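You operate a simulated robot arm through the tools that you are given. There is no shell and no other tool. Be economical: measure what you need, move in short steps, check, and stop when the job is done.

Carry out the task below with a simulated robot arm. There is one attempt and no reset: what you move stays moved.

JOB
Top up the generator's oil to the MAX mark and close it up.
Fine: work with the generator stopped; put the bottle back. Set down upright: oil bottle.

It is judged by the outcome, as a careful person would: the job done as asked, and still so three seconds after it is handed in. It fails if anything else is knocked over, pushed out of place, dropped, spilled or broken.

ROBOT AND FRAMES
A 6-joint arm with a two-finger parallel gripper on a trunk, on a base that drives. Base frame: it is fixed to the floor where the robot stands at the start and does not move with it; the origin is under the middle of the robot, x ahead of it, y to its left, z up. Readings come in m, rad, newtons and seconds.
With the tool pointing down near the work surface it reaches from about 0.24 to 0.78 m from the robot's upright axis, wherever it stands. Its first joint turns from -2.897 to 2.897 rad. Places, roughly: filter latch [0.4, 0.2, 1]; oil bottle [-1.5, 1, 1]; oil cap [0.5, 0.2, 0.9]; side cover [0.4, 0.2, 1]. Payload 3.91 kg.
Tool frame: the origin (TCP) lies between the finger pads and is the grasp point; the fingertips stand 0.03 m ahead of it; z points along the fingers, y is the line along which they close. The gripper opens to 0.11 m. The fingers are 0.02 m wide and 0.01 m thick; the gripper's body (0.048 by 0.112 m) begins 0.055 m behind the TCP.
Orientation is that of the tool frame in the base frame, as a unit quaternion [x, y, z, w]. With the fingers straight down and closing along the base's y, the tool's x points along the base's -x, its y along +y and its z along -z.

CONTROLS
- The arm moves only by the tool move_arm. Its argument "rows" is a list of rows, each a list of 7 numbers: the shift along the base's x, y, z in units of 40 mm (1.0 is 40 mm), then the turn, a rotation vector about the base's x, y, z in units of 4 degrees (1.0 is 4 degrees), then the closure in counts, from 0 (fully open) to 255 (shut). In form: [[tx, ty, tz, wx, wy, wz, fingers], ...]. A call has 1 to 12 rows; each row shifts and turns the commanded pose from where the row before left it. A call with a number of a shift or a turn outside -1 to 1 is refused whole. A row lasts 0.2 s, in which the tool goes at most 0.05 m and 0.15 rad; a call with a longer step from one row to the next is refused whole, and so is a gripper value outside its range. Where a pose cannot be reached the arm comes as near as it can. A force on the tool above 90 N (or 10 N above the force at the start of the call, whichever is more), or a blocked arm, ends the call early, and 0.2 s more pass. The fingers move at their own pace (about 0.045 m/s each) and stop on an object; they squeeze with about 36 N. The grip force told is the motor's: it shows also when the fingers shut on nothing. Time passes only in rows, and 0.2 s behind the last, so rows that do not move let the fingers close. It gives the time, the measured TCP pose, the force on the tool (base axes), the opening and the grip force at its end, in the units of the frame above (readings bear some noise), with the torque about the TCP (base axes, N m) and any sound that the robot's microphone picked up.
- Cameras (640 x 400 px; columns grow to the right, rows downward): "scene" is now at [0.0048, 0.1527, 1.3156]; the picture's right is [0.00, -1.00, 0.00], its down [-0.70, -0.00, -0.71] and it looks along [0.71, 0.00, -0.70] (base axes); focal length 214 px, centre (320, 200). "wrist" rides on the gripper at [0.077, 0.007, -0.114] in the tool frame; the picture's right is [-0.09, 1.00, 0.00], its down [-0.80, -0.07, -0.59] and it looks along [-0.59, -0.05, 0.80] (tool axes); focal length 270 px, centre (320, 200). There is no depth. A picture from a camera that has moved, and an enlarged one, comes with that camera's place and axes in the base frame and with its lens.
- capture(camera): a new picture of that camera. It takes no simulated time.
- raise_lower(by): slides the trunk up (or, below 0, down) by that many m; the arm and the scene camera ride with it, the base frame stays. It gives what a move gives, with no picture.
- steer(legs): drives the robot by 1 to 6 legs, each [ahead, turn to the left] in m and rad, along the robot's own axes; the way and the turn of a leg run together, so that a leg with both is an arc; at most 1.5 m and 3.142 rad a leg. The arm and the cameras ride along, it lands a little off, and it stops where it bumps. It gives what a move gives.
- aim_head(pan, tilt): turns the head with the scene camera to pan (to the left, within 2.705 rad either way) and tilt (down, from -0.506 to 1.204), counted from straight ahead of the robot. It gives what a move gives.
- inspect(camera, box): a new picture of the part [left, top, right, bottom] of that camera's present view, enlarged. It takes no simulated time.
- job_done(): hands the job in; it is judged then, once.

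Go step by step. Nothing tells you exact positions but the pictures and the camera data: compare them with the known pose of the tool, close in by small moves and look again before you grip or let go. The budget is 120 turns and 82 pictures, counting those below and the enlarged ones. Unless the task says otherwise, let go and move clear before handing in, and close with one line.

The tools are called as name(argument=value, ...) on one line, values as JSON. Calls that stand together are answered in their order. move_arm: Moves the arm, as the interface text tells. Its arguments: {"type":"object","properties":{"rows":{"type":"array","items":{"type":"array","items":{"type":"number"}}}},"required":["rows"]} The other tools are called the same way: raise_lower (by) slides the trunk up or down; steer (legs) drives the base; aim_head (pan, tilt) turns the head that bears the scene camera; capture (camera) takes a picture; inspect (camera, box) takes an enlarged picture of a part of a camera's view; job_done () hands the job in.

At the start:

```text
time_s: 0.0
position: [0.4892, 0.0091, 1.1719]
tool_rot: [0.0, 1.0, 0.0, 0.0]
ft_force: [-0.5, -0.2, -0.6]
torque: [0.0, -0.03, 0.02]
gripper_width: 0.1102
gripper_force: 0.0
trunk travel left (down, up): [-0.275, 0.335]
robot x, y, heading: [-0.0032, -0.0003, 0.0]
head pan, tilt: [0.005, 0.782]
```

scene: 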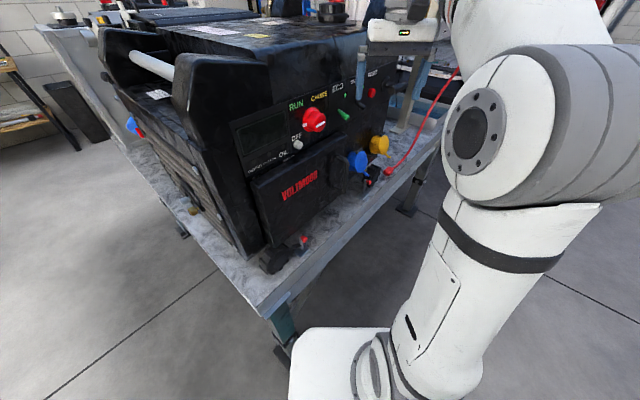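
wrist: 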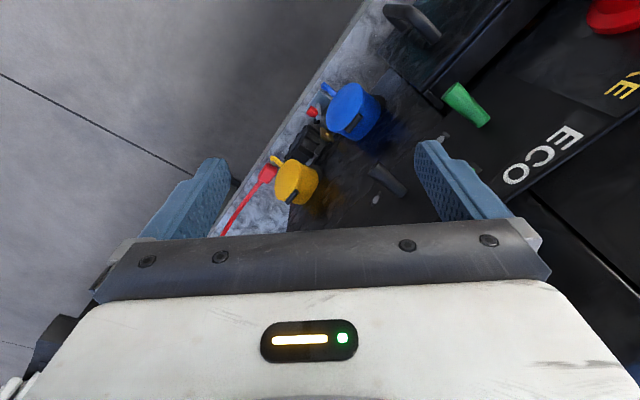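

I see a generator on a bench ahead, with a control panel (red RUN/CHOKE/OFF knob, green ECO switch), a side cover and yellow/blue plugs. I'll look closer before moving.

inspect(camera="scene", box=[220, 70, 420, 195])

inspect(camera="scene", box=[90, 90, 350, 280])

```text
3.20 times, centred on (320, 132) of scene
camera zoom: at [0.0048, 0.1527, 1.3156], right [0.0, -1.0, 0.0], down [-0.7, 0.0, -0.71], along [0.71, 0.0, -0.7], focal length 686 px, centre (320, 416)
```

zoom: 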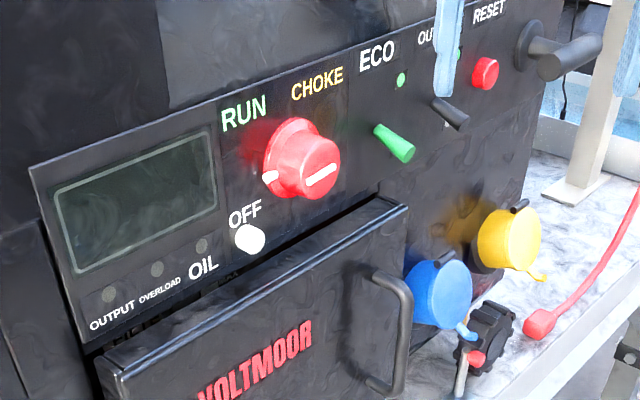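

```text
2.11 times, centred on (220, 185) of scene
camera zoom: at [0.0048, 0.1527, 1.3156], right [0.0, -1.0, 0.0], down [-0.7, 0.0, -0.71], along [0.71, 0.0, -0.7], focal length 452 px, centre (530, 232)
```

zoom: 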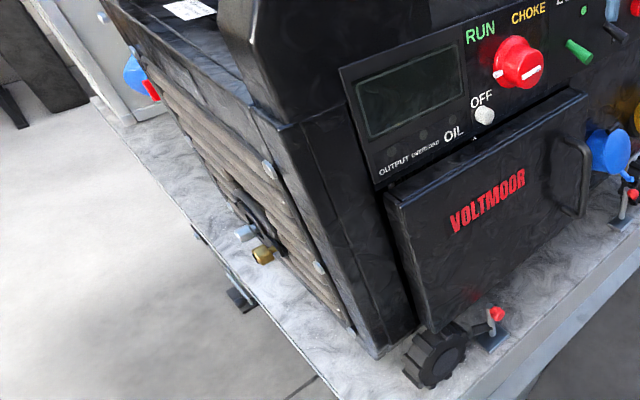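

The panel display is dark; the VOLTMOOR door at the front seems to be the side cover with a handle. I'll look behind for the oil bottle.

aim_head(pan=2.55, tilt=0.25)

capture(camera="scene")

```text
time_s: 2.3
position: [0.4888, 0.0096, 1.1713]
tool_rot: [0.0, 1.0, 0.0, 0.0]
ft_force: [0.7, 0.4, 0.3]
torque: [0.02, 0.01, 0.0]
gripper_width: 0.1097
gripper_force: 0.1
trunk travel left (down, up): [-0.275, 0.335]
robot x, y, heading: [0.0018, -0.0006, 0.004]
head pan, tilt: [2.55, 0.25]
```

```text
77 pictures are left
camera scene: at [-0.1542, 0.2045, 1.3632], right [0.56, 0.83, 0.0], down [0.2, -0.14, -0.97], along [-0.8, 0.54, -0.25], focal length 214 px, centre (320, 200)
```

scene: 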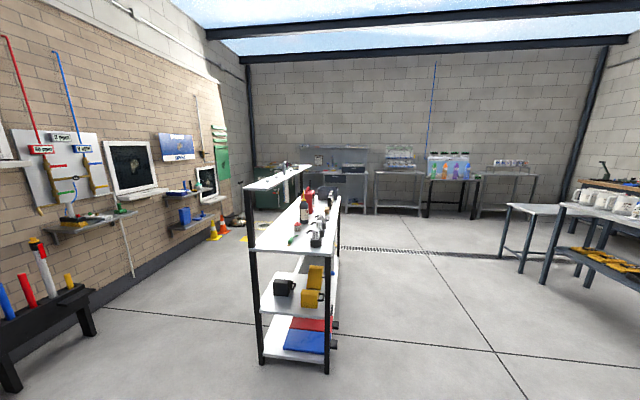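

inspect(camera="scene", box=[240, 150, 368, 260])

```text
3.64 times, centred on (304, 205) of scene
camera zoom: at [-0.1542, 0.2045, 1.3632], right [0.56, 0.83, 0.0], down [0.2, -0.14, -0.97], along [-0.8, 0.54, -0.25], focal length 780 px, centre (378, 182)
```

zoom: 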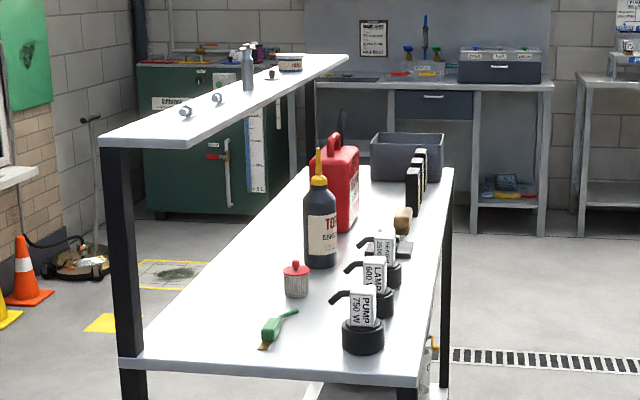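

The oil bottle (dark, yellow spout) stands on the white shelf bench behind me. Now back to the generator for a square look at the panel.

aim_head(pan=0.55, tilt=0.75)

capture(camera="scene")

inspect(camera="scene", box=[350, 100, 550, 225])

```text
time_s: 4.2
position: [0.4893, 0.0092, 1.1719]
tool_rot: [0.0, 1.0, 0.0, 0.0]
ft_force: [-0.4, 0.4, -0.1]
torque: [-0.01, 0.0, 0.03]
gripper_width: 0.1099
gripper_force: 0.1
trunk travel left (down, up): [-0.275, 0.335]
robot x, y, heading: [0.0022, 0.0001, -0.003]
head pan, tilt: [0.55, 0.75]
```

```text
75 pictures are left
camera scene: at [-0.006, 0.1957, 1.3182], right [0.52, -0.85, 0.0], down [-0.58, -0.36, -0.73], along [0.62, 0.38, -0.68], focal length 214 px, centre (320, 200)
```

scene: 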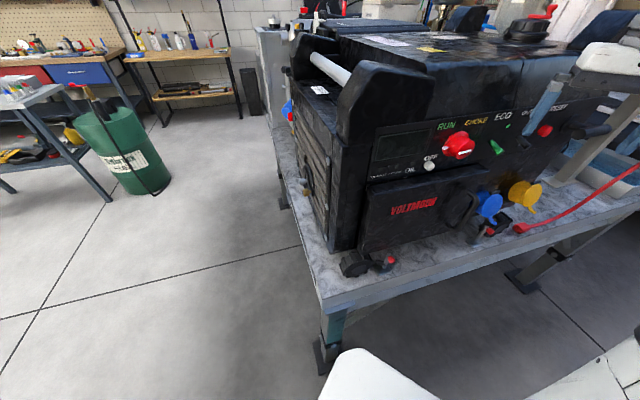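

```text
3.20 times, centred on (450, 162) of scene
camera zoom: at [-0.006, 0.1957, 1.3182], right [0.52, -0.85, 0.0], down [-0.58, -0.36, -0.73], along [0.62, 0.38, -0.68], focal length 686 px, centre (-96, 320)
```

zoom: 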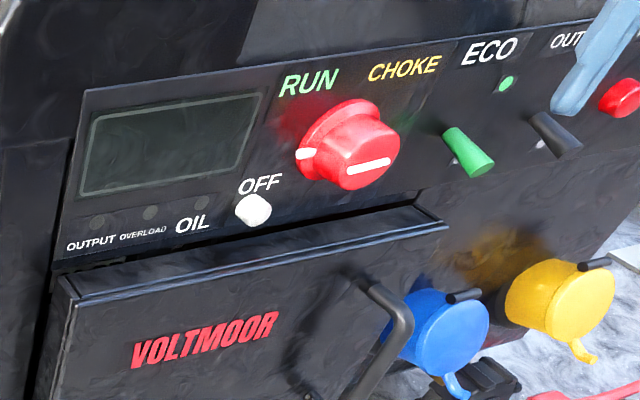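

The generator front faces about 48° to my heading. I'll back off, shift along the bench and turn to face the panel squarely.

steer(legs=[[-0.35, 0], [0, -0.7], [0.45, 0], [0, 1.54]])

aim_head(pan=-0.1, tilt=0.6)

capture(camera="scene")

capture(camera="wrist")

```text
time_s: 14.4
position: [0.3283, 0.0604, 1.1708]
tool_rot: [-0.39, 0.921, 0.0, 0.0]
ft_force: [-0.4, 0.2, -0.9]
torque: [0.01, 0.0, -0.02]
gripper_width: 0.1098
gripper_force: 0.2
trunk travel left (down, up): [-0.275, 0.335]
robot x, y, heading: [0.0131, -0.3152, 0.791]
head pan, tilt: [0.55, 0.75]
```

```text
time_s: 15.5
position: [0.3282, 0.0602, 1.1714]
tool_rot: [-0.391, 0.92, 0.0, 0.0]
ft_force: [0.1, -0.5, 0.4]
torque: [-0.02, 0.01, -0.02]
gripper_width: 0.1102
gripper_force: 0.0
trunk travel left (down, up): [-0.275, 0.335]
robot x, y, heading: [0.0121, -0.315, 0.789]
head pan, tilt: [-0.099, 0.6]
```

```text
73 pictures are left
camera scene: at [-0.0804, -0.2044, 1.331], right [0.64, -0.77, 0.0], down [-0.43, -0.36, -0.82], along [0.63, 0.53, -0.57], focal length 214 px, centre (320, 200)
```

scene: 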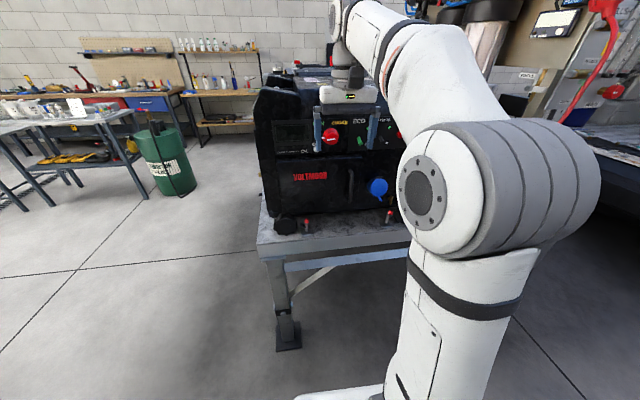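

```text
72 pictures are left
camera wrist: at [0.2704, 0.0094, 1.2854], right [-0.66, 0.76, 0.0], down [0.61, 0.53, 0.59], along [0.45, 0.39, -0.8], focal length 270 px, centre (320, 200)
```

wrist: 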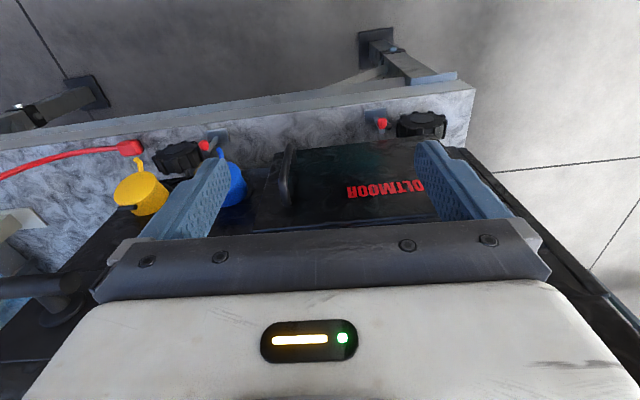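

Now roughly square to the panel. Zooming on the front.

inspect(camera="scene", box=[250, 85, 410, 240])

```text
2.58 times, centred on (330, 162) of scene
camera zoom: at [-0.0804, -0.2044, 1.331], right [0.64, -0.77, 0.0], down [-0.43, -0.36, -0.82], along [0.63, 0.53, -0.57], focal length 554 px, centre (294, 297)
```

zoom: 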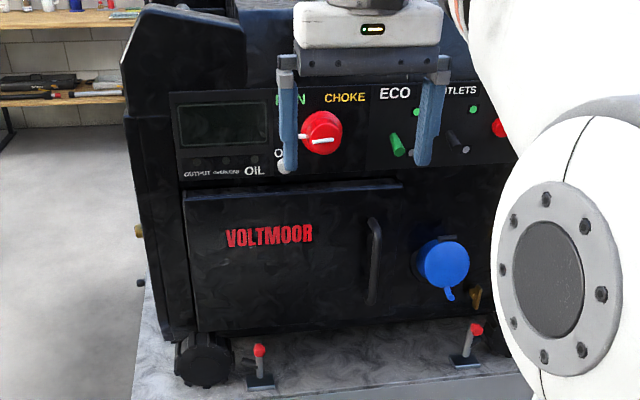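

The knob pointer is partly hidden by the finger. I'll pitch the tool up toward horizontal, backing off a bit, so the wrist camera looks straight at the panel.

move_arm(rows=[[-0.15, -0.15, -0.15, 0.71, -0.704, 0, 0], [-0.15, -0.15, -0.15, 0.71, -0.704, 0, 0], [-0.15, -0.15, -0.15, 0.71, -0.704, 0, 0], [-0.15, -0.15, -0.15, 0.71, -0.704, 0, 0], [-0.15, -0.15, -0.15, 0.71, -0.704, 0, 0], [-0.15, -0.15, -0.15, 0.71, -0.704, 0, 0], [-0.15, -0.15, -0.15, 0.71, -0.704, 0, 0], [-0.15, -0.15, -0.15, 0.71, -0.704, 0, 0], [-0.15, -0.15, -0.15, 0.71, -0.704, 0, 0], [-0.15, -0.15, -0.15, 0.71, -0.704, 0, 0], [-0.15, -0.15, -0.15, 0.71, -0.704, 0, 0], [-0.15, -0.15, -0.15, 0.71, -0.704, 0, 0]])

capture(camera="wrist")

```text
time_s: 18.2
position: [0.2763, 0.0178, 1.0441]
tool_rot: [-0.372, 0.865, 0.112, 0.317]
ft_force: [0.0, 0.7, -0.5]
torque: [-0.01, 0.0, -0.03]
gripper_width: 0.1098
gripper_force: 0.1
trunk travel left (down, up): [-0.275, 0.335]
robot x, y, heading: [0.013, -0.3112, 0.79]
head pan, tilt: [-0.099, 0.6]
stopped in row 12: the arm was blocked; the commanded pose is now the measured one
```

```text
70 pictures are left
camera wrist: at [0.1792, -0.0723, 1.0841], right [-0.67, 0.74, 0.01], down [0.19, 0.15, 0.97], along [0.72, 0.65, -0.25], focal length 270 px, centre (320, 200)
```

wrist: 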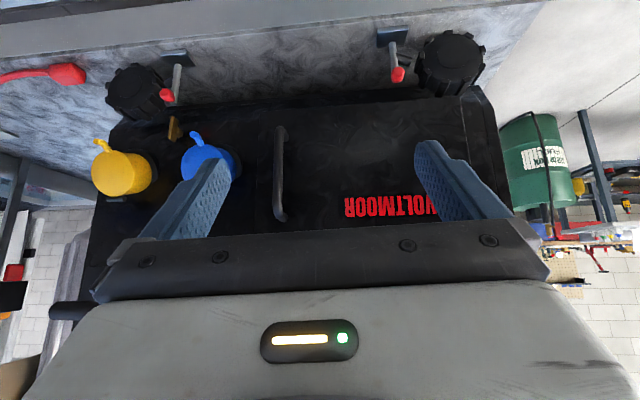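

The arm was blocked at ~39° pitch. Let me check the scene view for arm posture and the knob.

capture(camera="scene")

inspect(camera="scene", box=[264, 95, 424, 195])

```text
69 pictures are left
camera scene: at [-0.0802, -0.2043, 1.3301], right [0.64, -0.77, 0.0], down [-0.43, -0.36, -0.82], along [0.63, 0.53, -0.57], focal length 214 px, centre (320, 200)
```

scene: 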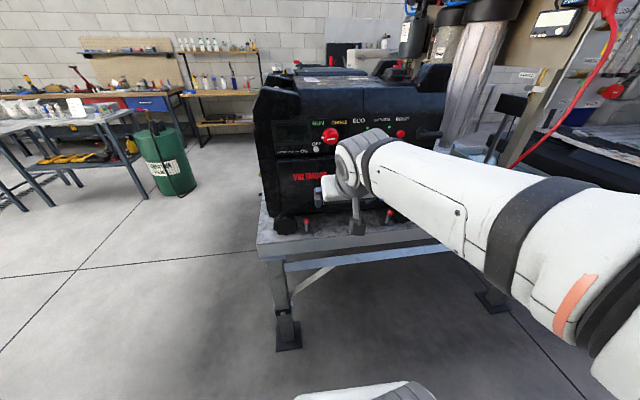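

```text
4.00 times, centred on (344, 145) of scene
camera zoom: at [-0.0802, -0.2043, 1.3301], right [0.64, -0.77, 0.0], down [-0.43, -0.36, -0.82], along [0.63, 0.53, -0.57], focal length 858 px, centre (224, 420)
```

zoom: 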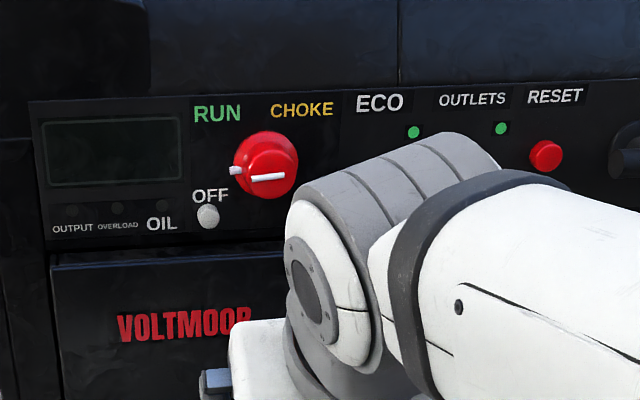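

Too close for a horizontal tool. I'll back off 0.22 m, then roll the gripper so the wrist camera sits above it with the tool horizontal toward the panel.

steer(legs=[[-0.22, 0]])

move_arm(rows=[[0, 0, 0, 0.636, 0.641, -0.431, 0], [0, 0, 0, 0.636, 0.641, -0.431, 0], [0, 0, 0, 0.636, 0.641, -0.431, 0], [0, 0, 0, 0.636, 0.641, -0.431, 0], [0, 0, 0, 0.636, 0.641, -0.431, 0], [0, 0, 0, 0.636, 0.641, -0.431, 0], [0, 0, 0, 0.636, 0.641, -0.431, 0], [0, 0, 0, 0.636, 0.641, -0.431, 0], [0, 0, 0, 0.636, 0.641, -0.431, 0], [0, 0, 0, 0.636, 0.641, -0.431, 0], [0, 0, 0, 0.636, 0.641, -0.431, 0], [0, 0, 0, 0.636, 0.641, -0.431, 0]])

```text
time_s: 19.9
position: [0.12, -0.1417, 1.0461]
tool_rot: [-0.373, 0.864, 0.113, 0.318]
ft_force: [-0.4, 0.3, 0.3]
torque: [-0.03, -0.01, 0.0]
gripper_width: 0.11
gripper_force: 0.0
trunk travel left (down, up): [-0.275, 0.335]
robot x, y, heading: [-0.1448, -0.4743, 0.794]
head pan, tilt: [-0.099, 0.6]
```

```text
time_s: 22.5
position: [0.1226, -0.136, 1.0322]
tool_rot: [-0.078, 0.916, 0.358, 0.165]
ft_force: [-0.2, -0.5, -0.7]
torque: [0.03, 0.07, 0.0]
gripper_width: 0.1097
gripper_force: 0.0
trunk travel left (down, up): [-0.275, 0.335]
robot x, y, heading: [-0.1447, -0.4763, 0.796]
head pan, tilt: [-0.099, 0.6]
```

Working; I'll extend the TCP forward while continuing the roll.

move_arm(rows=[[0.22, 0.22, 0, 0.636, 0.641, -0.431, 0], [0.22, 0.22, 0, 0.636, 0.641, -0.431, 0], [0.22, 0.22, 0, 0.636, 0.641, -0.431, 0], [0.22, 0.22, 0, 0.636, 0.641, -0.431, 0], [0.22, 0.22, 0, 0.636, 0.641, -0.431, 0], [0.22, 0.22, 0, 0.636, 0.641, -0.431, 0], [0.22, 0.22, 0, 0.636, 0.641, -0.431, 0], [0.22, 0.22, 0, 0.636, 0.641, -0.431, 0], [0.22, 0.22, 0, 0.636, 0.641, -0.431, 0], [0.22, 0.22, 0, 0.636, 0.641, -0.431, 0], [0.22, 0.22, 0, 0.636, 0.641, -0.431, 0], [0.22, 0.22, 0, 0.636, 0.641, -0.431, 0]])

move_arm(rows=[[0, 0, 0, 0.636, 0.641, -0.431, 0], [0, 0, 0, 0.636, 0.641, -0.431, 0], [0, 0, 0, 0.636, 0.641, -0.431, 0], [0, 0, 0, 0.636, 0.641, -0.431, 0], [0, 0, 0, 0.636, 0.641, -0.431, 0], [0, 0, 0, 0.636, 0.641, -0.431, 0], [0, 0, 0, 0.636, 0.641, -0.431, 0], [0, 0, 0, 0.636, 0.641, -0.431, 0], [0, 0, 0, 0.636, 0.641, -0.431, 0], [0, 0, 0, 0.636, 0.641, -0.431, 0], [0, 0, 0, 0.636, 0.641, -0.431, 0], [0, 0, 0, 0.636, 0.641, -0.431, 0]])

move_arm(rows=[[0, 0, 0, 0.636, 0.641, -0.431, 0], [0, 0, 0, 0.636, 0.641, -0.431, 0], [0, 0, 0, 0.636, 0.641, -0.431, 0], [0, 0, 0, 0.636, 0.641, -0.431, 0], [0, 0, 0, 0.636, 0.641, -0.431, 0], [0, 0, 0, 0.636, 0.641, -0.431, 0], [0, 0, 0, 0.636, 0.641, -0.431, 0], [0, 0, 0, 0.636, 0.641, -0.431, 0], [0, 0, 0, 0.636, 0.641, -0.431, 0]])

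capture(camera="wrist")

```text
time_s: 25.1
position: [0.2252, -0.036, 1.0465]
tool_rot: [0.231, 0.795, 0.561, 0.013]
ft_force: [-0.5, 0.1, -1.2]
torque: [-0.01, 0.01, 0.01]
gripper_width: 0.1101
gripper_force: 0.1
trunk travel left (down, up): [-0.275, 0.335]
robot x, y, heading: [-0.1429, -0.4719, 0.797]
head pan, tilt: [-0.099, 0.6]
```

```text
time_s: 27.7
position: [0.2262, -0.0375, 1.046]
tool_rot: [0.499, 0.546, 0.655, -0.156]
ft_force: [-0.6, -0.8, -0.1]
torque: [-0.02, 0.02, 0.0]
gripper_width: 0.11
gripper_force: 0.1
trunk travel left (down, up): [-0.275, 0.335]
robot x, y, heading: [-0.1448, -0.4747, 0.798]
head pan, tilt: [-0.099, 0.6]
```

```text
time_s: 29.7
position: [0.2774, -0.094, 1.0627]
tool_rot: [0.645, 0.296, 0.65, -0.27]
ft_force: [-0.2, -0.1, -0.2]
torque: [0.02, 0.0, -0.01]
gripper_width: 0.1101
gripper_force: 0.1
out of reach, approached as far as the arm can: row 4, 5, 6, 7, 8, 9
trunk travel left (down, up): [-0.275, 0.335]
robot x, y, heading: [-0.1449, -0.4715, 0.792]
head pan, tilt: [-0.099, 0.6]
```

```text
67 pictures are left
camera wrist: at [0.203, -0.1813, 1.141], right [0.73, -0.68, -0.05], down [-0.44, -0.41, -0.8], along [0.52, 0.61, -0.6], focal length 270 px, centre (320, 200)
```

wrist: 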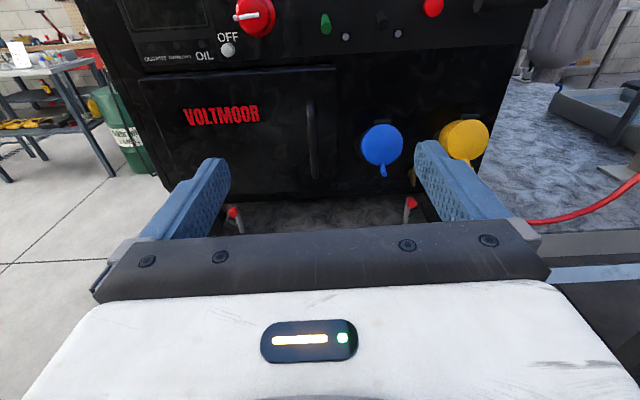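

Great view: TCP is aimed at the cover handle. By triangulation the handle is a vertical bar at about (0.442, 0.103), z 0.905–1.03. I test the commanded pose with a small downward move.

move_arm(rows=[[0, 0, -0.6, 0, 0, 0, 0], [0, 0, -0.6, 0, 0, 0, 0], [0, 0, -0.6, 0, 0, 0, 0], [0, 0, -0.6, 0, 0, 0, 0]])

```text
time_s: 30.7
position: [0.2893, -0.1092, 0.9728]
tool_rot: [0.645, 0.296, 0.651, -0.27]
ft_force: [-0.8, -0.2, 0.8]
torque: [-0.03, 0.04, 0.0]
gripper_width: 0.11
gripper_force: 0.1
out of reach, approached as far as the arm can: row 1, 2, 3, 4
trunk travel left (down, up): [-0.275, 0.335]
robot x, y, heading: [-0.1381, -0.4758, 0.79]
head pan, tilt: [-0.099, 0.6]
```

move_arm(rows=[[0.42, 0.46, 0, 0, 0, 0, 0], [0.42, 0.46, 0, 0, 0, 0, 0], [0.42, 0.46, 0, 0, 0, 0, 0], [0.42, 0.46, 0, 0, 0, 0, 0]])

capture(camera="wrist")

capture(camera="scene")

```text
time_s: 31.7
position: [0.3666, -0.0483, 0.9736]
tool_rot: [0.645, 0.297, 0.65, -0.27]
ft_force: [-0.3, -0.2, 0.0]
torque: [0.0, 0.02, 0.02]
gripper_width: 0.1102
gripper_force: 0.1
out of reach, approached as far as the arm can: row 1, 2, 3, 4
trunk travel left (down, up): [-0.275, 0.335]
robot x, y, heading: [-0.1428, -0.4728, 0.794]
head pan, tilt: [-0.099, 0.6]
```

```text
66 pictures are left
camera wrist: at [0.2924, -0.1357, 1.0519], right [0.73, -0.68, -0.05], down [-0.44, -0.41, -0.8], along [0.52, 0.61, -0.6], focal length 270 px, centre (320, 200)
```

wrist: 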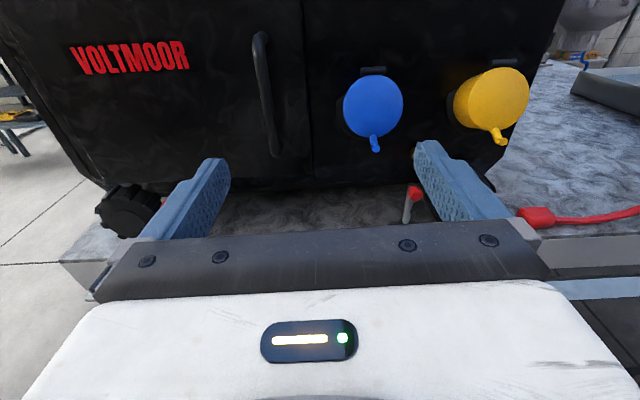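

```text
65 pictures are left
camera scene: at [-0.237, -0.364, 1.331], right [0.64, -0.77, 0.0], down [-0.43, -0.36, -0.83], along [0.63, 0.53, -0.56], focal length 214 px, centre (320, 200)
```

scene: 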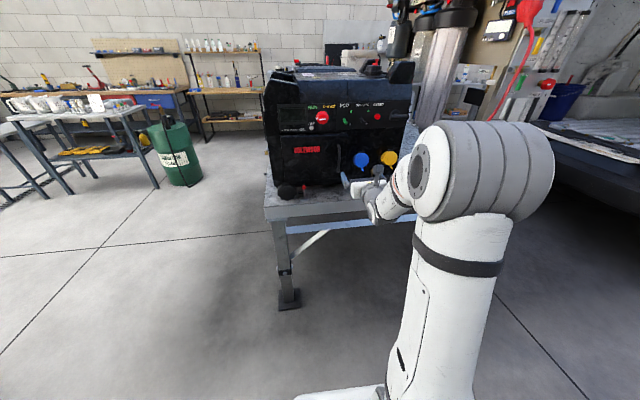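

The wrist roll is just at its limit. I'll unroll it by 12° and see whether position tracks.

move_arm(rows=[[0, 0, 0, -0.68, -0.73, 0, 0], [0, 0, 0, -0.68, -0.73, 0, 0], [0, 0, 0, -0.68, -0.73, 0, 0], [0, 0, 0, 0, 0, 0, 0]])

```text
time_s: 32.7
position: [0.3669, -0.0504, 0.9746]
tool_rot: [0.611, 0.361, 0.676, -0.199]
ft_force: [-0.2, -0.3, 0.1]
torque: [0.01, 0.01, -0.04]
gripper_width: 0.11
gripper_force: 0.2
trunk travel left (down, up): [-0.275, 0.335]
robot x, y, heading: [-0.1447, -0.4722, 0.796]
head pan, tilt: [-0.099, 0.6]
```

Tracks now. Move to a pre-grasp point 7 cm in front of the handle.

move_arm(rows=[[0.17, 0.64, 0, 0, 0, 0, 0], [0.17, 0.64, 0, 0, 0, 0, 0], [0.17, 0.64, 0, 0, 0, 0, 0], [0.17, 0.64, 0, 0, 0, 0, 0]])

capture(camera="wrist")

```text
time_s: 33.7
position: [0.4273, 0.0117, 0.9866]
tool_rot: [0.61, 0.363, 0.675, -0.202]
ft_force: [-0.2, 0.6, -0.1]
torque: [0.0, 0.02, -0.02]
gripper_width: 0.1097
gripper_force: 0.0
out of reach, approached as far as the arm can: row 1, 2, 3, 4
trunk travel left (down, up): [-0.275, 0.335]
robot x, y, heading: [-0.1408, -0.4726, 0.799]
head pan, tilt: [-0.099, 0.6]
```

```text
64 pictures are left
camera wrist: at [0.3415, -0.0643, 1.064], right [0.73, -0.67, 0.16], down [-0.31, -0.53, -0.79], along [0.61, 0.53, -0.59], focal length 270 px, centre (320, 200)
```

wrist: 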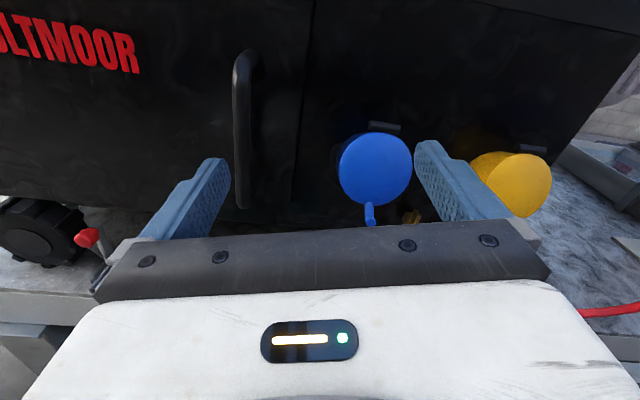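

The arm refuses to move left at this orientation. I test if a small tool yaw to the left frees it.

move_arm(rows=[[0, 0, 0, 0, 0, 1, 0], [-0.3, 0.3, 0, 0, 0, 1, 0], [-0.3, 0.3, 0, 0, 0, 1, 0], [-0.3, 0.3, 0, 0, 0, 0, 0], [-0.3, 0.3, 0, 0, 0, 0, 0]])

```text
time_s: 34.9
position: [0.3802, 0.0594, 0.9852]
tool_rot: [0.571, 0.421, 0.652, -0.267]
ft_force: [0.7, -0.1, 0.2]
torque: [-0.03, 0.01, 0.01]
gripper_width: 0.1103
gripper_force: 0.1
trunk travel left (down, up): [-0.275, 0.335]
robot x, y, heading: [-0.1434, -0.4738, 0.798]
head pan, tilt: [-0.099, 0.6]
```

That freed it. Shift right 3 cm to line up with the handle and check.

move_arm(rows=[[0.32, -0.19, -0.2, 0, 0, 0, 0], [0.32, -0.19, -0.2, 0, 0, 0, 0], [0.26, 0.43, 0, 0, 0, 0, 0]])

capture(camera="wrist")

```text
time_s: 35.7
position: [0.4183, 0.0606, 0.971]
tool_rot: [0.571, 0.421, 0.652, -0.267]
ft_force: [0.0, -0.1, 1.0]
torque: [-0.01, -0.02, 0.0]
gripper_width: 0.11
gripper_force: 0.1
trunk travel left (down, up): [-0.275, 0.335]
robot x, y, heading: [-0.146, -0.4742, 0.796]
head pan, tilt: [-0.099, 0.6]
```

```text
63 pictures are left
camera wrist: at [0.3482, -0.0297, 1.0472], right [0.84, -0.51, 0.16], down [-0.2, -0.58, -0.79], along [0.5, 0.64, -0.59], focal length 270 px, centre (320, 200)
```

wrist: 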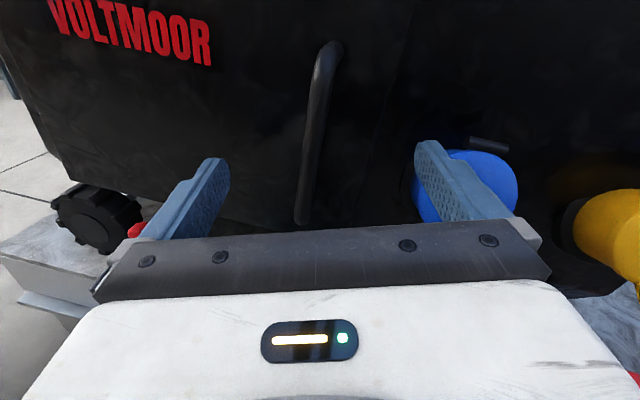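

The handle is centred between the fingers. Narrow the fingers to avoid the blue outlet cap, then advance.

move_arm(rows=[[0, 0, 0, 0, 0, 0, 140], [0, 0, 0, 0, 0, 0, 140], [0, 0, 0, 0, 0, 0, 140], [0.2, 0.33, 0, 0, 0, 0, 140], [0.2, 0.33, 0, 0, 0, 0, 140], [0.2, 0.33, 0, 0, 0, 0, 140]])

capture(camera="wrist")

```text
time_s: 37.0
position: [0.4314, 0.0781, 0.9707]
tool_rot: [0.575, 0.419, 0.651, -0.266]
ft_force: [-46.5, -53.1, 5.7]
torque: [0.31, -0.48, -1.88]
gripper_width: 0.0447
gripper_force: 0.1
trunk travel left (down, up): [-0.275, 0.335]
robot x, y, heading: [-0.1386, -0.475, 0.794]
head pan, tilt: [-0.099, 0.6]
stopped in row 6: the force on the tool passed its limit (the readings are from after the stop); the commanded pose is now the measured one
```

```text
62 pictures are left
camera wrist: at [0.3617, -0.0124, 1.0482], right [0.84, -0.52, 0.15], down [-0.21, -0.58, -0.79], along [0.5, 0.63, -0.6], focal length 270 px, centre (320, 200)
```

wrist: 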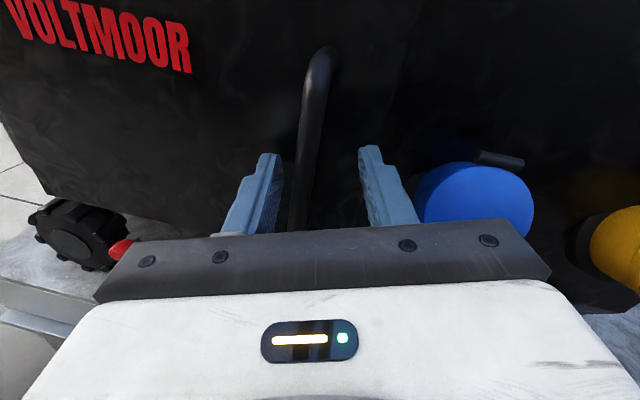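

The fingertips touched the cover with the bar between them. Back off a few mm and close.

move_arm(rows=[[-0.07, -0.11, 0, 0, 0, 0, 140], [0, 0, 0, 0, 0, 0, 255], [0, 0, 0, 0, 0, 0, 255], [0, 0, 0, 0, 0, 0, 255]])

capture(camera="wrist")

```text
time_s: 38.0
position: [0.426, 0.0864, 0.9659]
tool_rot: [0.573, 0.424, 0.648, -0.267]
ft_force: [-37.1, 7.1, 10.2]
torque: [0.52, 0.56, -0.18]
gripper_width: 0.0157
gripper_force: 40.9
trunk travel left (down, up): [-0.275, 0.335]
robot x, y, heading: [-0.1448, -0.4757, 0.795]
head pan, tilt: [-0.099, 0.6]
```

```text
61 pictures are left
camera wrist: at [0.3565, -0.0058, 1.0433], right [0.85, -0.51, 0.16], down [-0.21, -0.59, -0.78], along [0.49, 0.63, -0.6], focal length 270 px, centre (320, 200)
```

wrist: 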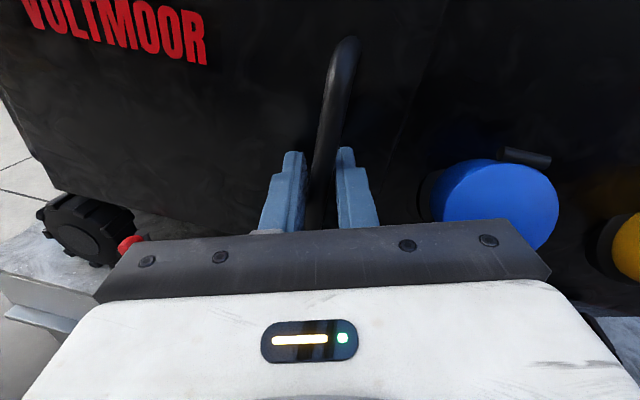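

The bar is gripped. I'll regrip nearer the fingertips so the bar can pivot in the fingers as the door swings.

move_arm(rows=[[0, 0, 0, 0, 0, 0, 180], [0, 0, 0, 0, 0, 0, 180], [-0.155, -0.256, 0, 0, 0, 0, 180], [-0.07, -0.13, 0, 0, 0, 0, 180], [0, 0, 0, 0, 0, 0, 255], [0, 0, 0, 0, 0, 0, 255], [0, 0, 0, 0, 0, 0, 255]])

```text
time_s: 39.5
position: [0.417, 0.073, 0.96]
tool_rot: [0.576, 0.426, 0.645, -0.266]
ft_force: [-41.4, 25.9, -21.3]
torque: [0.62, 0.66, 0.81]
gripper_width: 0.0156
gripper_force: 45.0
trunk travel left (down, up): [-0.275, 0.335]
robot x, y, heading: [-0.1468, -0.4726, 0.798]
head pan, tilt: [-0.099, 0.6]
```

Now pull the cover open along an arc about its left hinge, first ~10°.

move_arm(rows=[[-0.085, 0.05, 0, 0, 0, 0, 255], [-0.29, -0.22, 0, 0, 0, 0, 255], [-0.29, -0.21, 0, 0, 0, 0, 255], [-0.3, -0.2, 0, 0, 0, 0, 255]])

capture(camera="wrist")

```text
time_s: 40.5
position: [0.385, 0.0492, 0.9606]
tool_rot: [0.576, 0.425, 0.646, -0.264]
ft_force: [-24.7, 41.4, -25.0]
torque: [0.01, 1.09, 0.74]
gripper_width: 0.0155
gripper_force: 44.6
trunk travel left (down, up): [-0.275, 0.335]
robot x, y, heading: [-0.1447, -0.4733, 0.797]
head pan, tilt: [-0.099, 0.6]
```

```text
60 pictures are left
camera wrist: at [0.3155, -0.0413, 1.0394], right [0.85, -0.51, 0.16], down [-0.21, -0.59, -0.78], along [0.49, 0.63, -0.61], focal length 270 px, centre (320, 200)
```

wrist: 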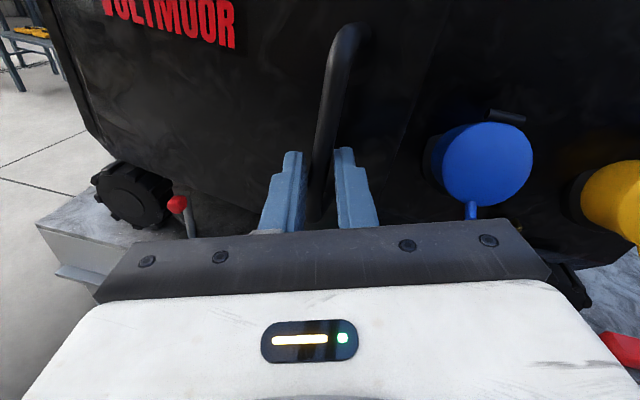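

inspect(camera="scene", box=[250, 60, 430, 220])

```text
2.50 times, centred on (340, 140) of scene
camera zoom: at [-0.2378, -0.3573, 1.3303], right [0.64, -0.77, 0.0], down [-0.43, -0.37, -0.82], along [0.63, 0.53, -0.57], focal length 536 px, centre (270, 350)
```

zoom: 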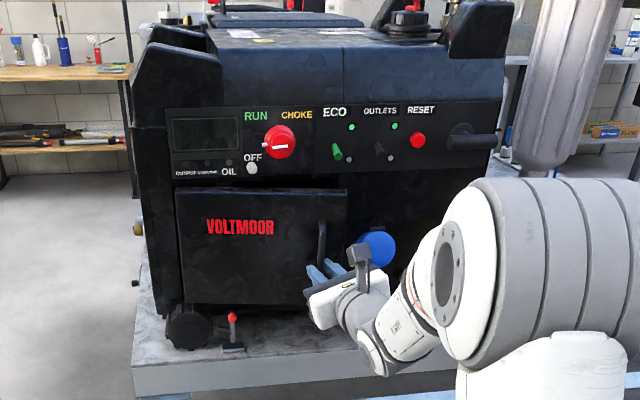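

The cover is opening on its left hinge. Continue the arc.

move_arm(rows=[[-0.33, -0.17, 0, 0, 0, 0, 255], [-0.33, -0.16, 0, 0, 0, 0, 255], [-0.33, -0.14, 0, 0, 0, 0, 255], [-0.34, -0.12, 0, 0, 0, 0, 255], [-0.34, -0.1, 0, 0, 0, 0, 255], [-0.35, -0.08, 0, 0, 0, 0, 255]])

inspect(camera="scene", box=[250, 60, 430, 220])

```text
time_s: 42.0
position: [0.3038, 0.0197, 0.9618]
tool_rot: [0.576, 0.423, 0.648, -0.264]
ft_force: [-7.7, 55.0, -13.9]
torque: [0.34, 0.99, 0.63]
gripper_width: 0.0161
gripper_force: 44.9
trunk travel left (down, up): [-0.275, 0.335]
robot x, y, heading: [-0.1439, -0.474, 0.795]
head pan, tilt: [-0.099, 0.6]
```

```text
2.50 times, centred on (340, 140) of scene
camera zoom: at [-0.2369, -0.3566, 1.3305], right [0.64, -0.77, 0.0], down [-0.43, -0.37, -0.82], along [0.63, 0.53, -0.57], focal length 536 px, centre (270, 350)
```

zoom: 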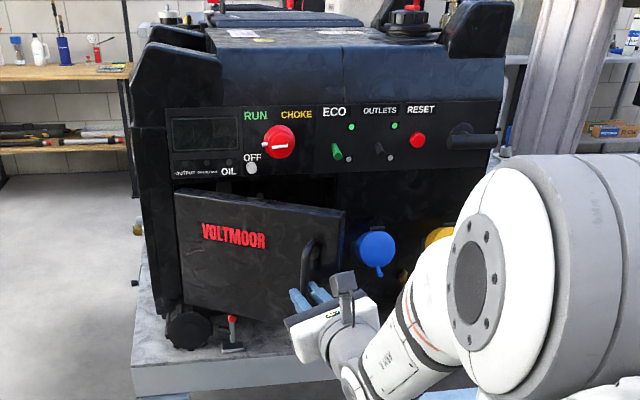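

The cover is open about 35–40°. Release and retreat, then look inside.

move_arm(rows=[[0, 0, 0, 0, 0, 0, 170], [0, 0, 0, 0, 0, 0, 170], [-0.26, -0.43, 0, 0, 0, 0, 170], [-0.26, -0.43, 0, 0, 0, 0, 170], [-0.26, -0.43, 0, 0, 0, 0, 170], [0.4, -0.6, 0, 0, 0, 0, 255], [0.8, -0.5, 0, 0, 0, 0, 255], [0.8, -0.5, 0, 0, 0, 0, 255]])

capture(camera="wrist")

```text
time_s: 43.8
position: [0.351, -0.102, 0.9644]
tool_rot: [0.577, 0.42, 0.648, -0.265]
ft_force: [-0.2, -0.2, 0.8]
torque: [-0.01, -0.01, -0.05]
gripper_width: 0.0
gripper_force: 33.5
trunk travel left (down, up): [-0.275, 0.335]
robot x, y, heading: [-0.145, -0.4738, 0.793]
head pan, tilt: [-0.099, 0.6]
```

```text
57 pictures are left
camera wrist: at [0.2824, -0.1926, 1.0428], right [0.84, -0.52, 0.15], down [-0.22, -0.58, -0.78], along [0.49, 0.63, -0.6], focal length 270 px, centre (320, 200)
```

wrist: 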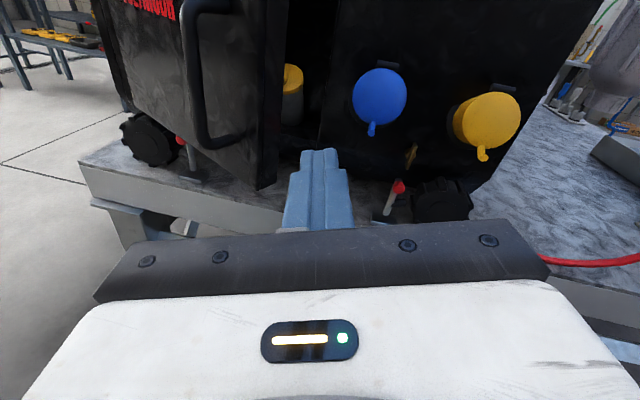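

The yellow oil cap is visible inside the opening. I'll put the closed fingers behind the door edge and sweep left to open it wider.

move_arm(rows=[[0.3, 0.5, 0, 0, 0, 0, 255], [0.3, 0.5, 0, 0, 0, 0, 255], [0.3, 0.5, 0, 0, 0, 0, 255], [0.3, 0.5, 0, 0, 0, 0, 255], [-0.35, 0.2, 0, 0, 0, 0, 255], [-0.35, 0.2, 0, 0, 0, 0, 255], [-0.35, 0.2, 0, 0, 0, 0, 255], [-0.35, 0.2, 0, 0, 0, 0, 255], [-0.35, 0.2, 0, 0, 0, 0, 255], [-0.35, 0.2, 0, 0, 0, 0, 255], [-0.35, 0.2, 0, 0, 0, 0, 255]])

capture(camera="wrist")

```text
time_s: 45.5
position: [0.3687, -0.0146, 0.9626]
tool_rot: [0.589, 0.406, 0.65, -0.257]
ft_force: [12.4, -33.4, 4.4]
torque: [0.29, 0.05, -0.62]
gripper_width: 0.0
gripper_force: 36.1
trunk travel left (down, up): [-0.275, 0.335]
robot x, y, heading: [-0.1462, -0.4746, 0.797]
head pan, tilt: [-0.099, 0.6]
stopped in row 8: the force on the tool passed its limit (the readings are from after the stop); the commanded pose is now the measured one
```

```text
56 pictures are left
camera wrist: at [0.2962, -0.1025, 1.0416], right [0.83, -0.55, 0.14], down [-0.25, -0.57, -0.78], along [0.51, 0.61, -0.61], focal length 270 px, centre (320, 200)
```

wrist: 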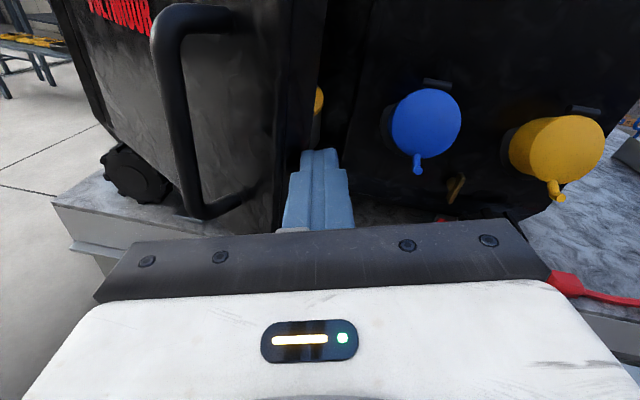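

The fingertip met the door's end face. Move right and deeper, then sweep in −x.

move_arm(rows=[[0.4, -0.3, 0, 0, 0, 0, 255], [0.4, -0.1, 0, 0, 0, 0, 255], [0.3, 0.45, 0, 0, 0, 0, 255], [0.3, 0.45, 0, 0, 0, 0, 255], [0.2, 0.4, 0, 0, 0, 0, 255]])

capture(camera="wrist")

```text
time_s: 46.7
position: [0.4267, 0.0282, 0.9605]
tool_rot: [0.587, 0.412, 0.648, -0.257]
ft_force: [0.1, -0.6, -1.0]
torque: [0.01, 0.0, -0.01]
gripper_width: 0.0
gripper_force: 36.0
trunk travel left (down, up): [-0.275, 0.335]
robot x, y, heading: [-0.1455, -0.4728, 0.797]
head pan, tilt: [-0.099, 0.6]
```

```text
55 pictures are left
camera wrist: at [0.3553, -0.0602, 1.04], right [0.83, -0.54, 0.14], down [-0.24, -0.58, -0.78], along [0.5, 0.61, -0.61], focal length 270 px, centre (320, 200)
```

wrist: 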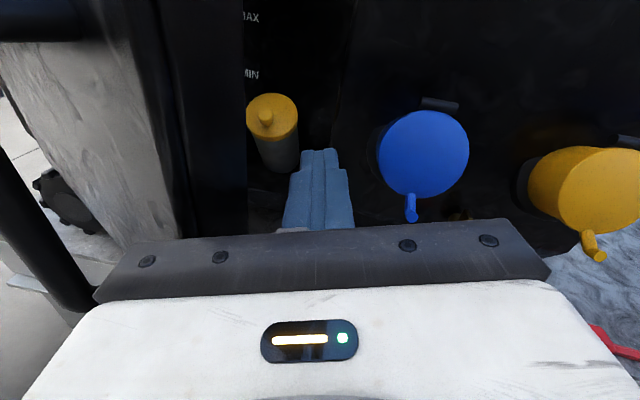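

I can see the yellow oil cap on an upright neck and the MAX/MIN labels. Now sweep −x to push the door open.

move_arm(rows=[[-0.4, 0, 0, 0, 0, 0, 255], [-0.4, 0, 0, 0, 0, 0, 255], [-0.4, 0, 0, 0, 0, 0, 255], [-0.4, 0, 0, 0, 0, 0, 255], [-0.4, 0, 0, 0, 0, 0, 255], [-0.4, 0, 0, 0, 0, 0, 255], [-0.4, 0.05, 0, 0, 0, 0, 255], [-0.4, 0.05, 0, 0, 0, 0, 255], [-0.4, 0.1, 0, 0, 0, 0, 255], [-0.4, 0.1, 0, 0, 0, 0, 255]])

capture(camera="scene")

```text
time_s: 48.9
position: [0.2876, 0.0245, 0.9703]
tool_rot: [0.583, 0.414, 0.647, -0.263]
ft_force: [1.0, 0.5, -0.7]
torque: [0.01, 0.0, -0.04]
gripper_width: 0.0002
gripper_force: 35.7
out of reach, approached as far as the arm can: row 9, 10
trunk travel left (down, up): [-0.275, 0.335]
robot x, y, heading: [-0.1461, -0.4763, 0.796]
head pan, tilt: [-0.099, 0.6]
```

```text
54 pictures are left
camera scene: at [-0.237, -0.364, 1.3314], right [0.64, -0.77, 0.0], down [-0.43, -0.36, -0.82], along [0.63, 0.53, -0.57], focal length 214 px, centre (320, 200)
```

scene: 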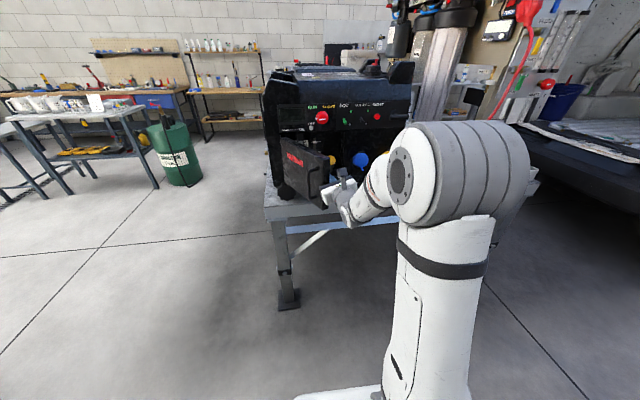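

The door is at ~60°. I yaw the tool left to regain reach and keep sweeping left.

move_arm(rows=[[0, 0, 0, 0, 0, 1, 255], [-0.2, 0.1, 0, 0, 0, 1, 255], [-0.3, 0.1, 0, 0, 0, 1, 255], [-0.3, 0.15, 0, 0, 0, 1, 255], [-0.3, 0.15, 0, 0, 0, 0.5, 255], [-0.35, 0.2, 0, 0, 0, 0.5, 255], [-0.35, 0.2, 0, 0, 0, 0.5, 255], [-0.35, 0.25, 0, 0, 0, 0.5, 255], [-0.3, 0.3, 0, 0, 0, 0.5, 255], [-0.3, 0.3, 0, 0, 0, 0, 255]])

capture(camera="scene")

```text
time_s: 51.1
position: [0.1771, 0.0949, 0.9663]
tool_rot: [0.479, 0.533, 0.573, -0.398]
ft_force: [0.4, 0.0, 0.4]
torque: [-0.02, 0.02, 0.01]
gripper_width: 0.0
gripper_force: 35.5
trunk travel left (down, up): [-0.275, 0.335]
robot x, y, heading: [-0.1467, -0.4776, 0.794]
head pan, tilt: [-0.099, 0.6]
```

```text
53 pictures are left
camera scene: at [-0.2372, -0.3643, 1.331], right [0.64, -0.77, 0.0], down [-0.43, -0.36, -0.82], along [0.63, 0.53, -0.57], focal length 214 px, centre (320, 200)
```

scene: 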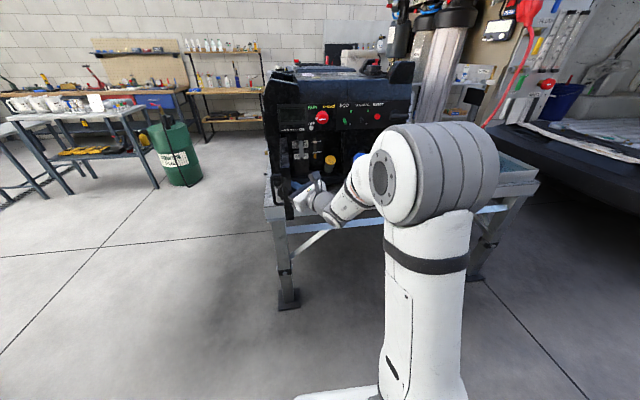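

The door is open about 90°. Zoom to see the interior.

inspect(camera="scene", box=[260, 110, 380, 220])

capture(camera="wrist")

```text
3.64 times, centred on (320, 165) of scene
camera zoom: at [-0.2372, -0.3643, 1.331], right [0.64, -0.77, 0.0], down [-0.43, -0.36, -0.82], along [0.63, 0.53, -0.57], focal length 780 px, centre (320, 327)
```

zoom: 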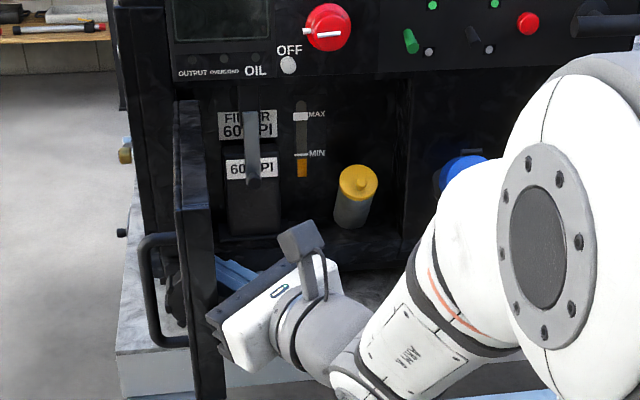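

```text
51 pictures are left
camera wrist: at [0.1517, -0.0162, 1.0458], right [0.98, -0.12, 0.14], down [0.04, -0.62, -0.78], along [0.18, 0.77, -0.61], focal length 270 px, centre (320, 200)
```

wrist: 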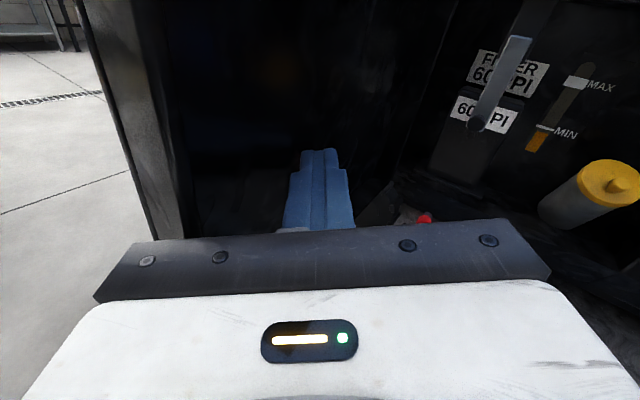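

The inside shows the filter box with its latch (leave alone), a level gauge (oil below MIN, target MAX) and the yellow filler cap at about (0.44, 0.145, 0.95). I'll back out and get a close-up of the cap.

move_arm(rows=[[0.1, -0.8, 0, 0, 0, 0, 255], [0.1, -0.8, 0, 0, 0, 0, 255], [0.1, -0.8, 0, 0, 0, 0, 255], [0.8, 0.1, 0.3, 0, 0, -1, 255], [0.8, 0.1, 0.3, 0, 0, -1, 255], [0.8, 0.1, 0.3, 0, 0, -1, 255], [0.8, 0.1, 0.3, 0, 0, -1, 255], [0.8, 0.1, 0.3, 0, 0, -1, 255]])

capture(camera="wrist")

inspect(camera="wrist", box=[160, 20, 400, 170])

```text
time_s: 52.9
position: [0.3501, 0.0177, 1.0264]
tool_rot: [0.565, 0.441, 0.634, -0.291]
ft_force: [1.7, -0.9, 0.8]
torque: [0.0, 0.02, 0.01]
gripper_width: 0.0
gripper_force: 35.7
trunk travel left (down, up): [-0.275, 0.335]
robot x, y, heading: [-0.1429, -0.4679, 0.795]
head pan, tilt: [-0.099, 0.6]
```

```text
50 pictures are left
camera wrist: at [0.2894, -0.0773, 1.1051], right [0.88, -0.45, 0.14], down [-0.18, -0.6, -0.78], along [0.44, 0.66, -0.61], focal length 270 px, centre (320, 200)
```

wrist: 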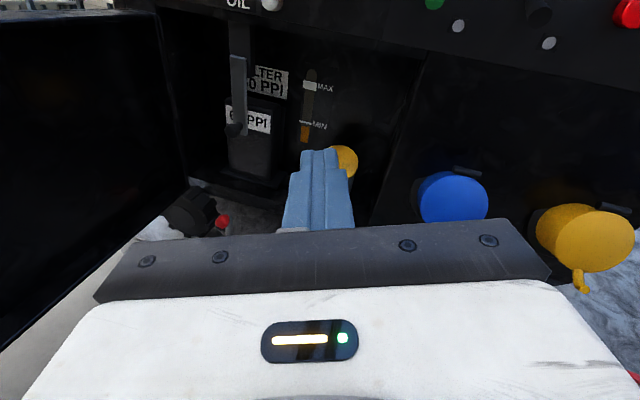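

```text
2.67 times, centred on (280, 95) of wrist
camera zoom: at [0.2894, -0.0773, 1.1051], right [0.88, -0.45, 0.14], down [-0.18, -0.6, -0.78], along [0.44, 0.66, -0.61], focal length 721 px, centre (427, 480)
```

zoom: 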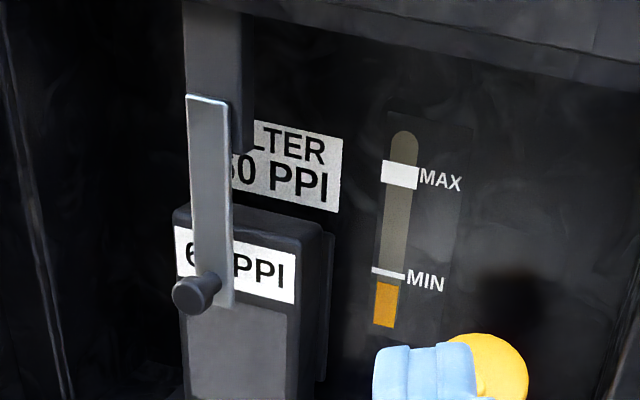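

Gauge clearly reads below MIN. I'll tilt the tool 30° down, level its roll, open partway, and move to a pre-grasp in front of the cap.

move_arm(rows=[[0.16, 0.2, -0.12, -0.646, 0.796, -0.22, 90], [0.16, 0.2, -0.12, -0.646, 0.796, -0.22, 90], [0.16, 0.2, -0.12, -0.646, 0.796, -0.22, 90], [0.16, 0.2, -0.12, -0.646, 0.796, -0.22, 90], [0.16, 0.2, -0.12, -0.646, 0.796, -0.22, 90], [0.16, 0.2, -0.12, -0.646, 0.796, -0.22, 90], [0.16, 0.2, -0.12, -0.646, 0.796, -0.22, 90], [0.16, 0.2, -0.12, -0.646, 0.796, -0.22, 90]])

capture(camera="wrist")

```text
time_s: 54.7
position: [0.3995, 0.0815, 0.9862]
tool_rot: [0.758, 0.438, 0.422, -0.238]
ft_force: [-1.1, 0.1, 0.5]
torque: [0.0, 0.0, -0.01]
gripper_width: 0.0714
gripper_force: 0.0
trunk travel left (down, up): [-0.275, 0.335]
robot x, y, heading: [-0.1464, -0.4766, 0.793]
head pan, tilt: [-0.099, 0.6]
```

```text
48 pictures are left
camera wrist: at [0.3759, 0.0297, 1.1127], right [0.84, -0.54, -0.07], down [-0.53, -0.77, -0.36], along [0.15, 0.34, -0.93], focal length 270 px, centre (320, 200)
```

wrist: 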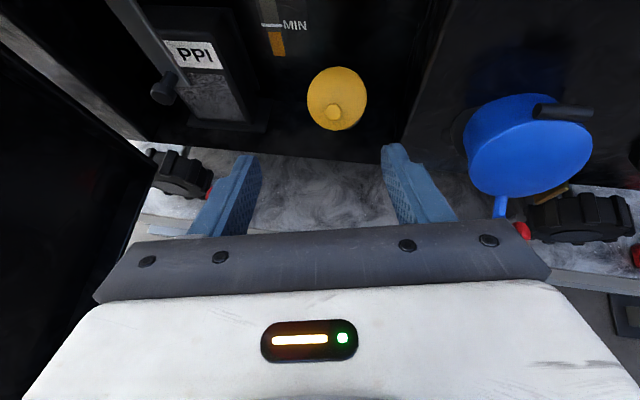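

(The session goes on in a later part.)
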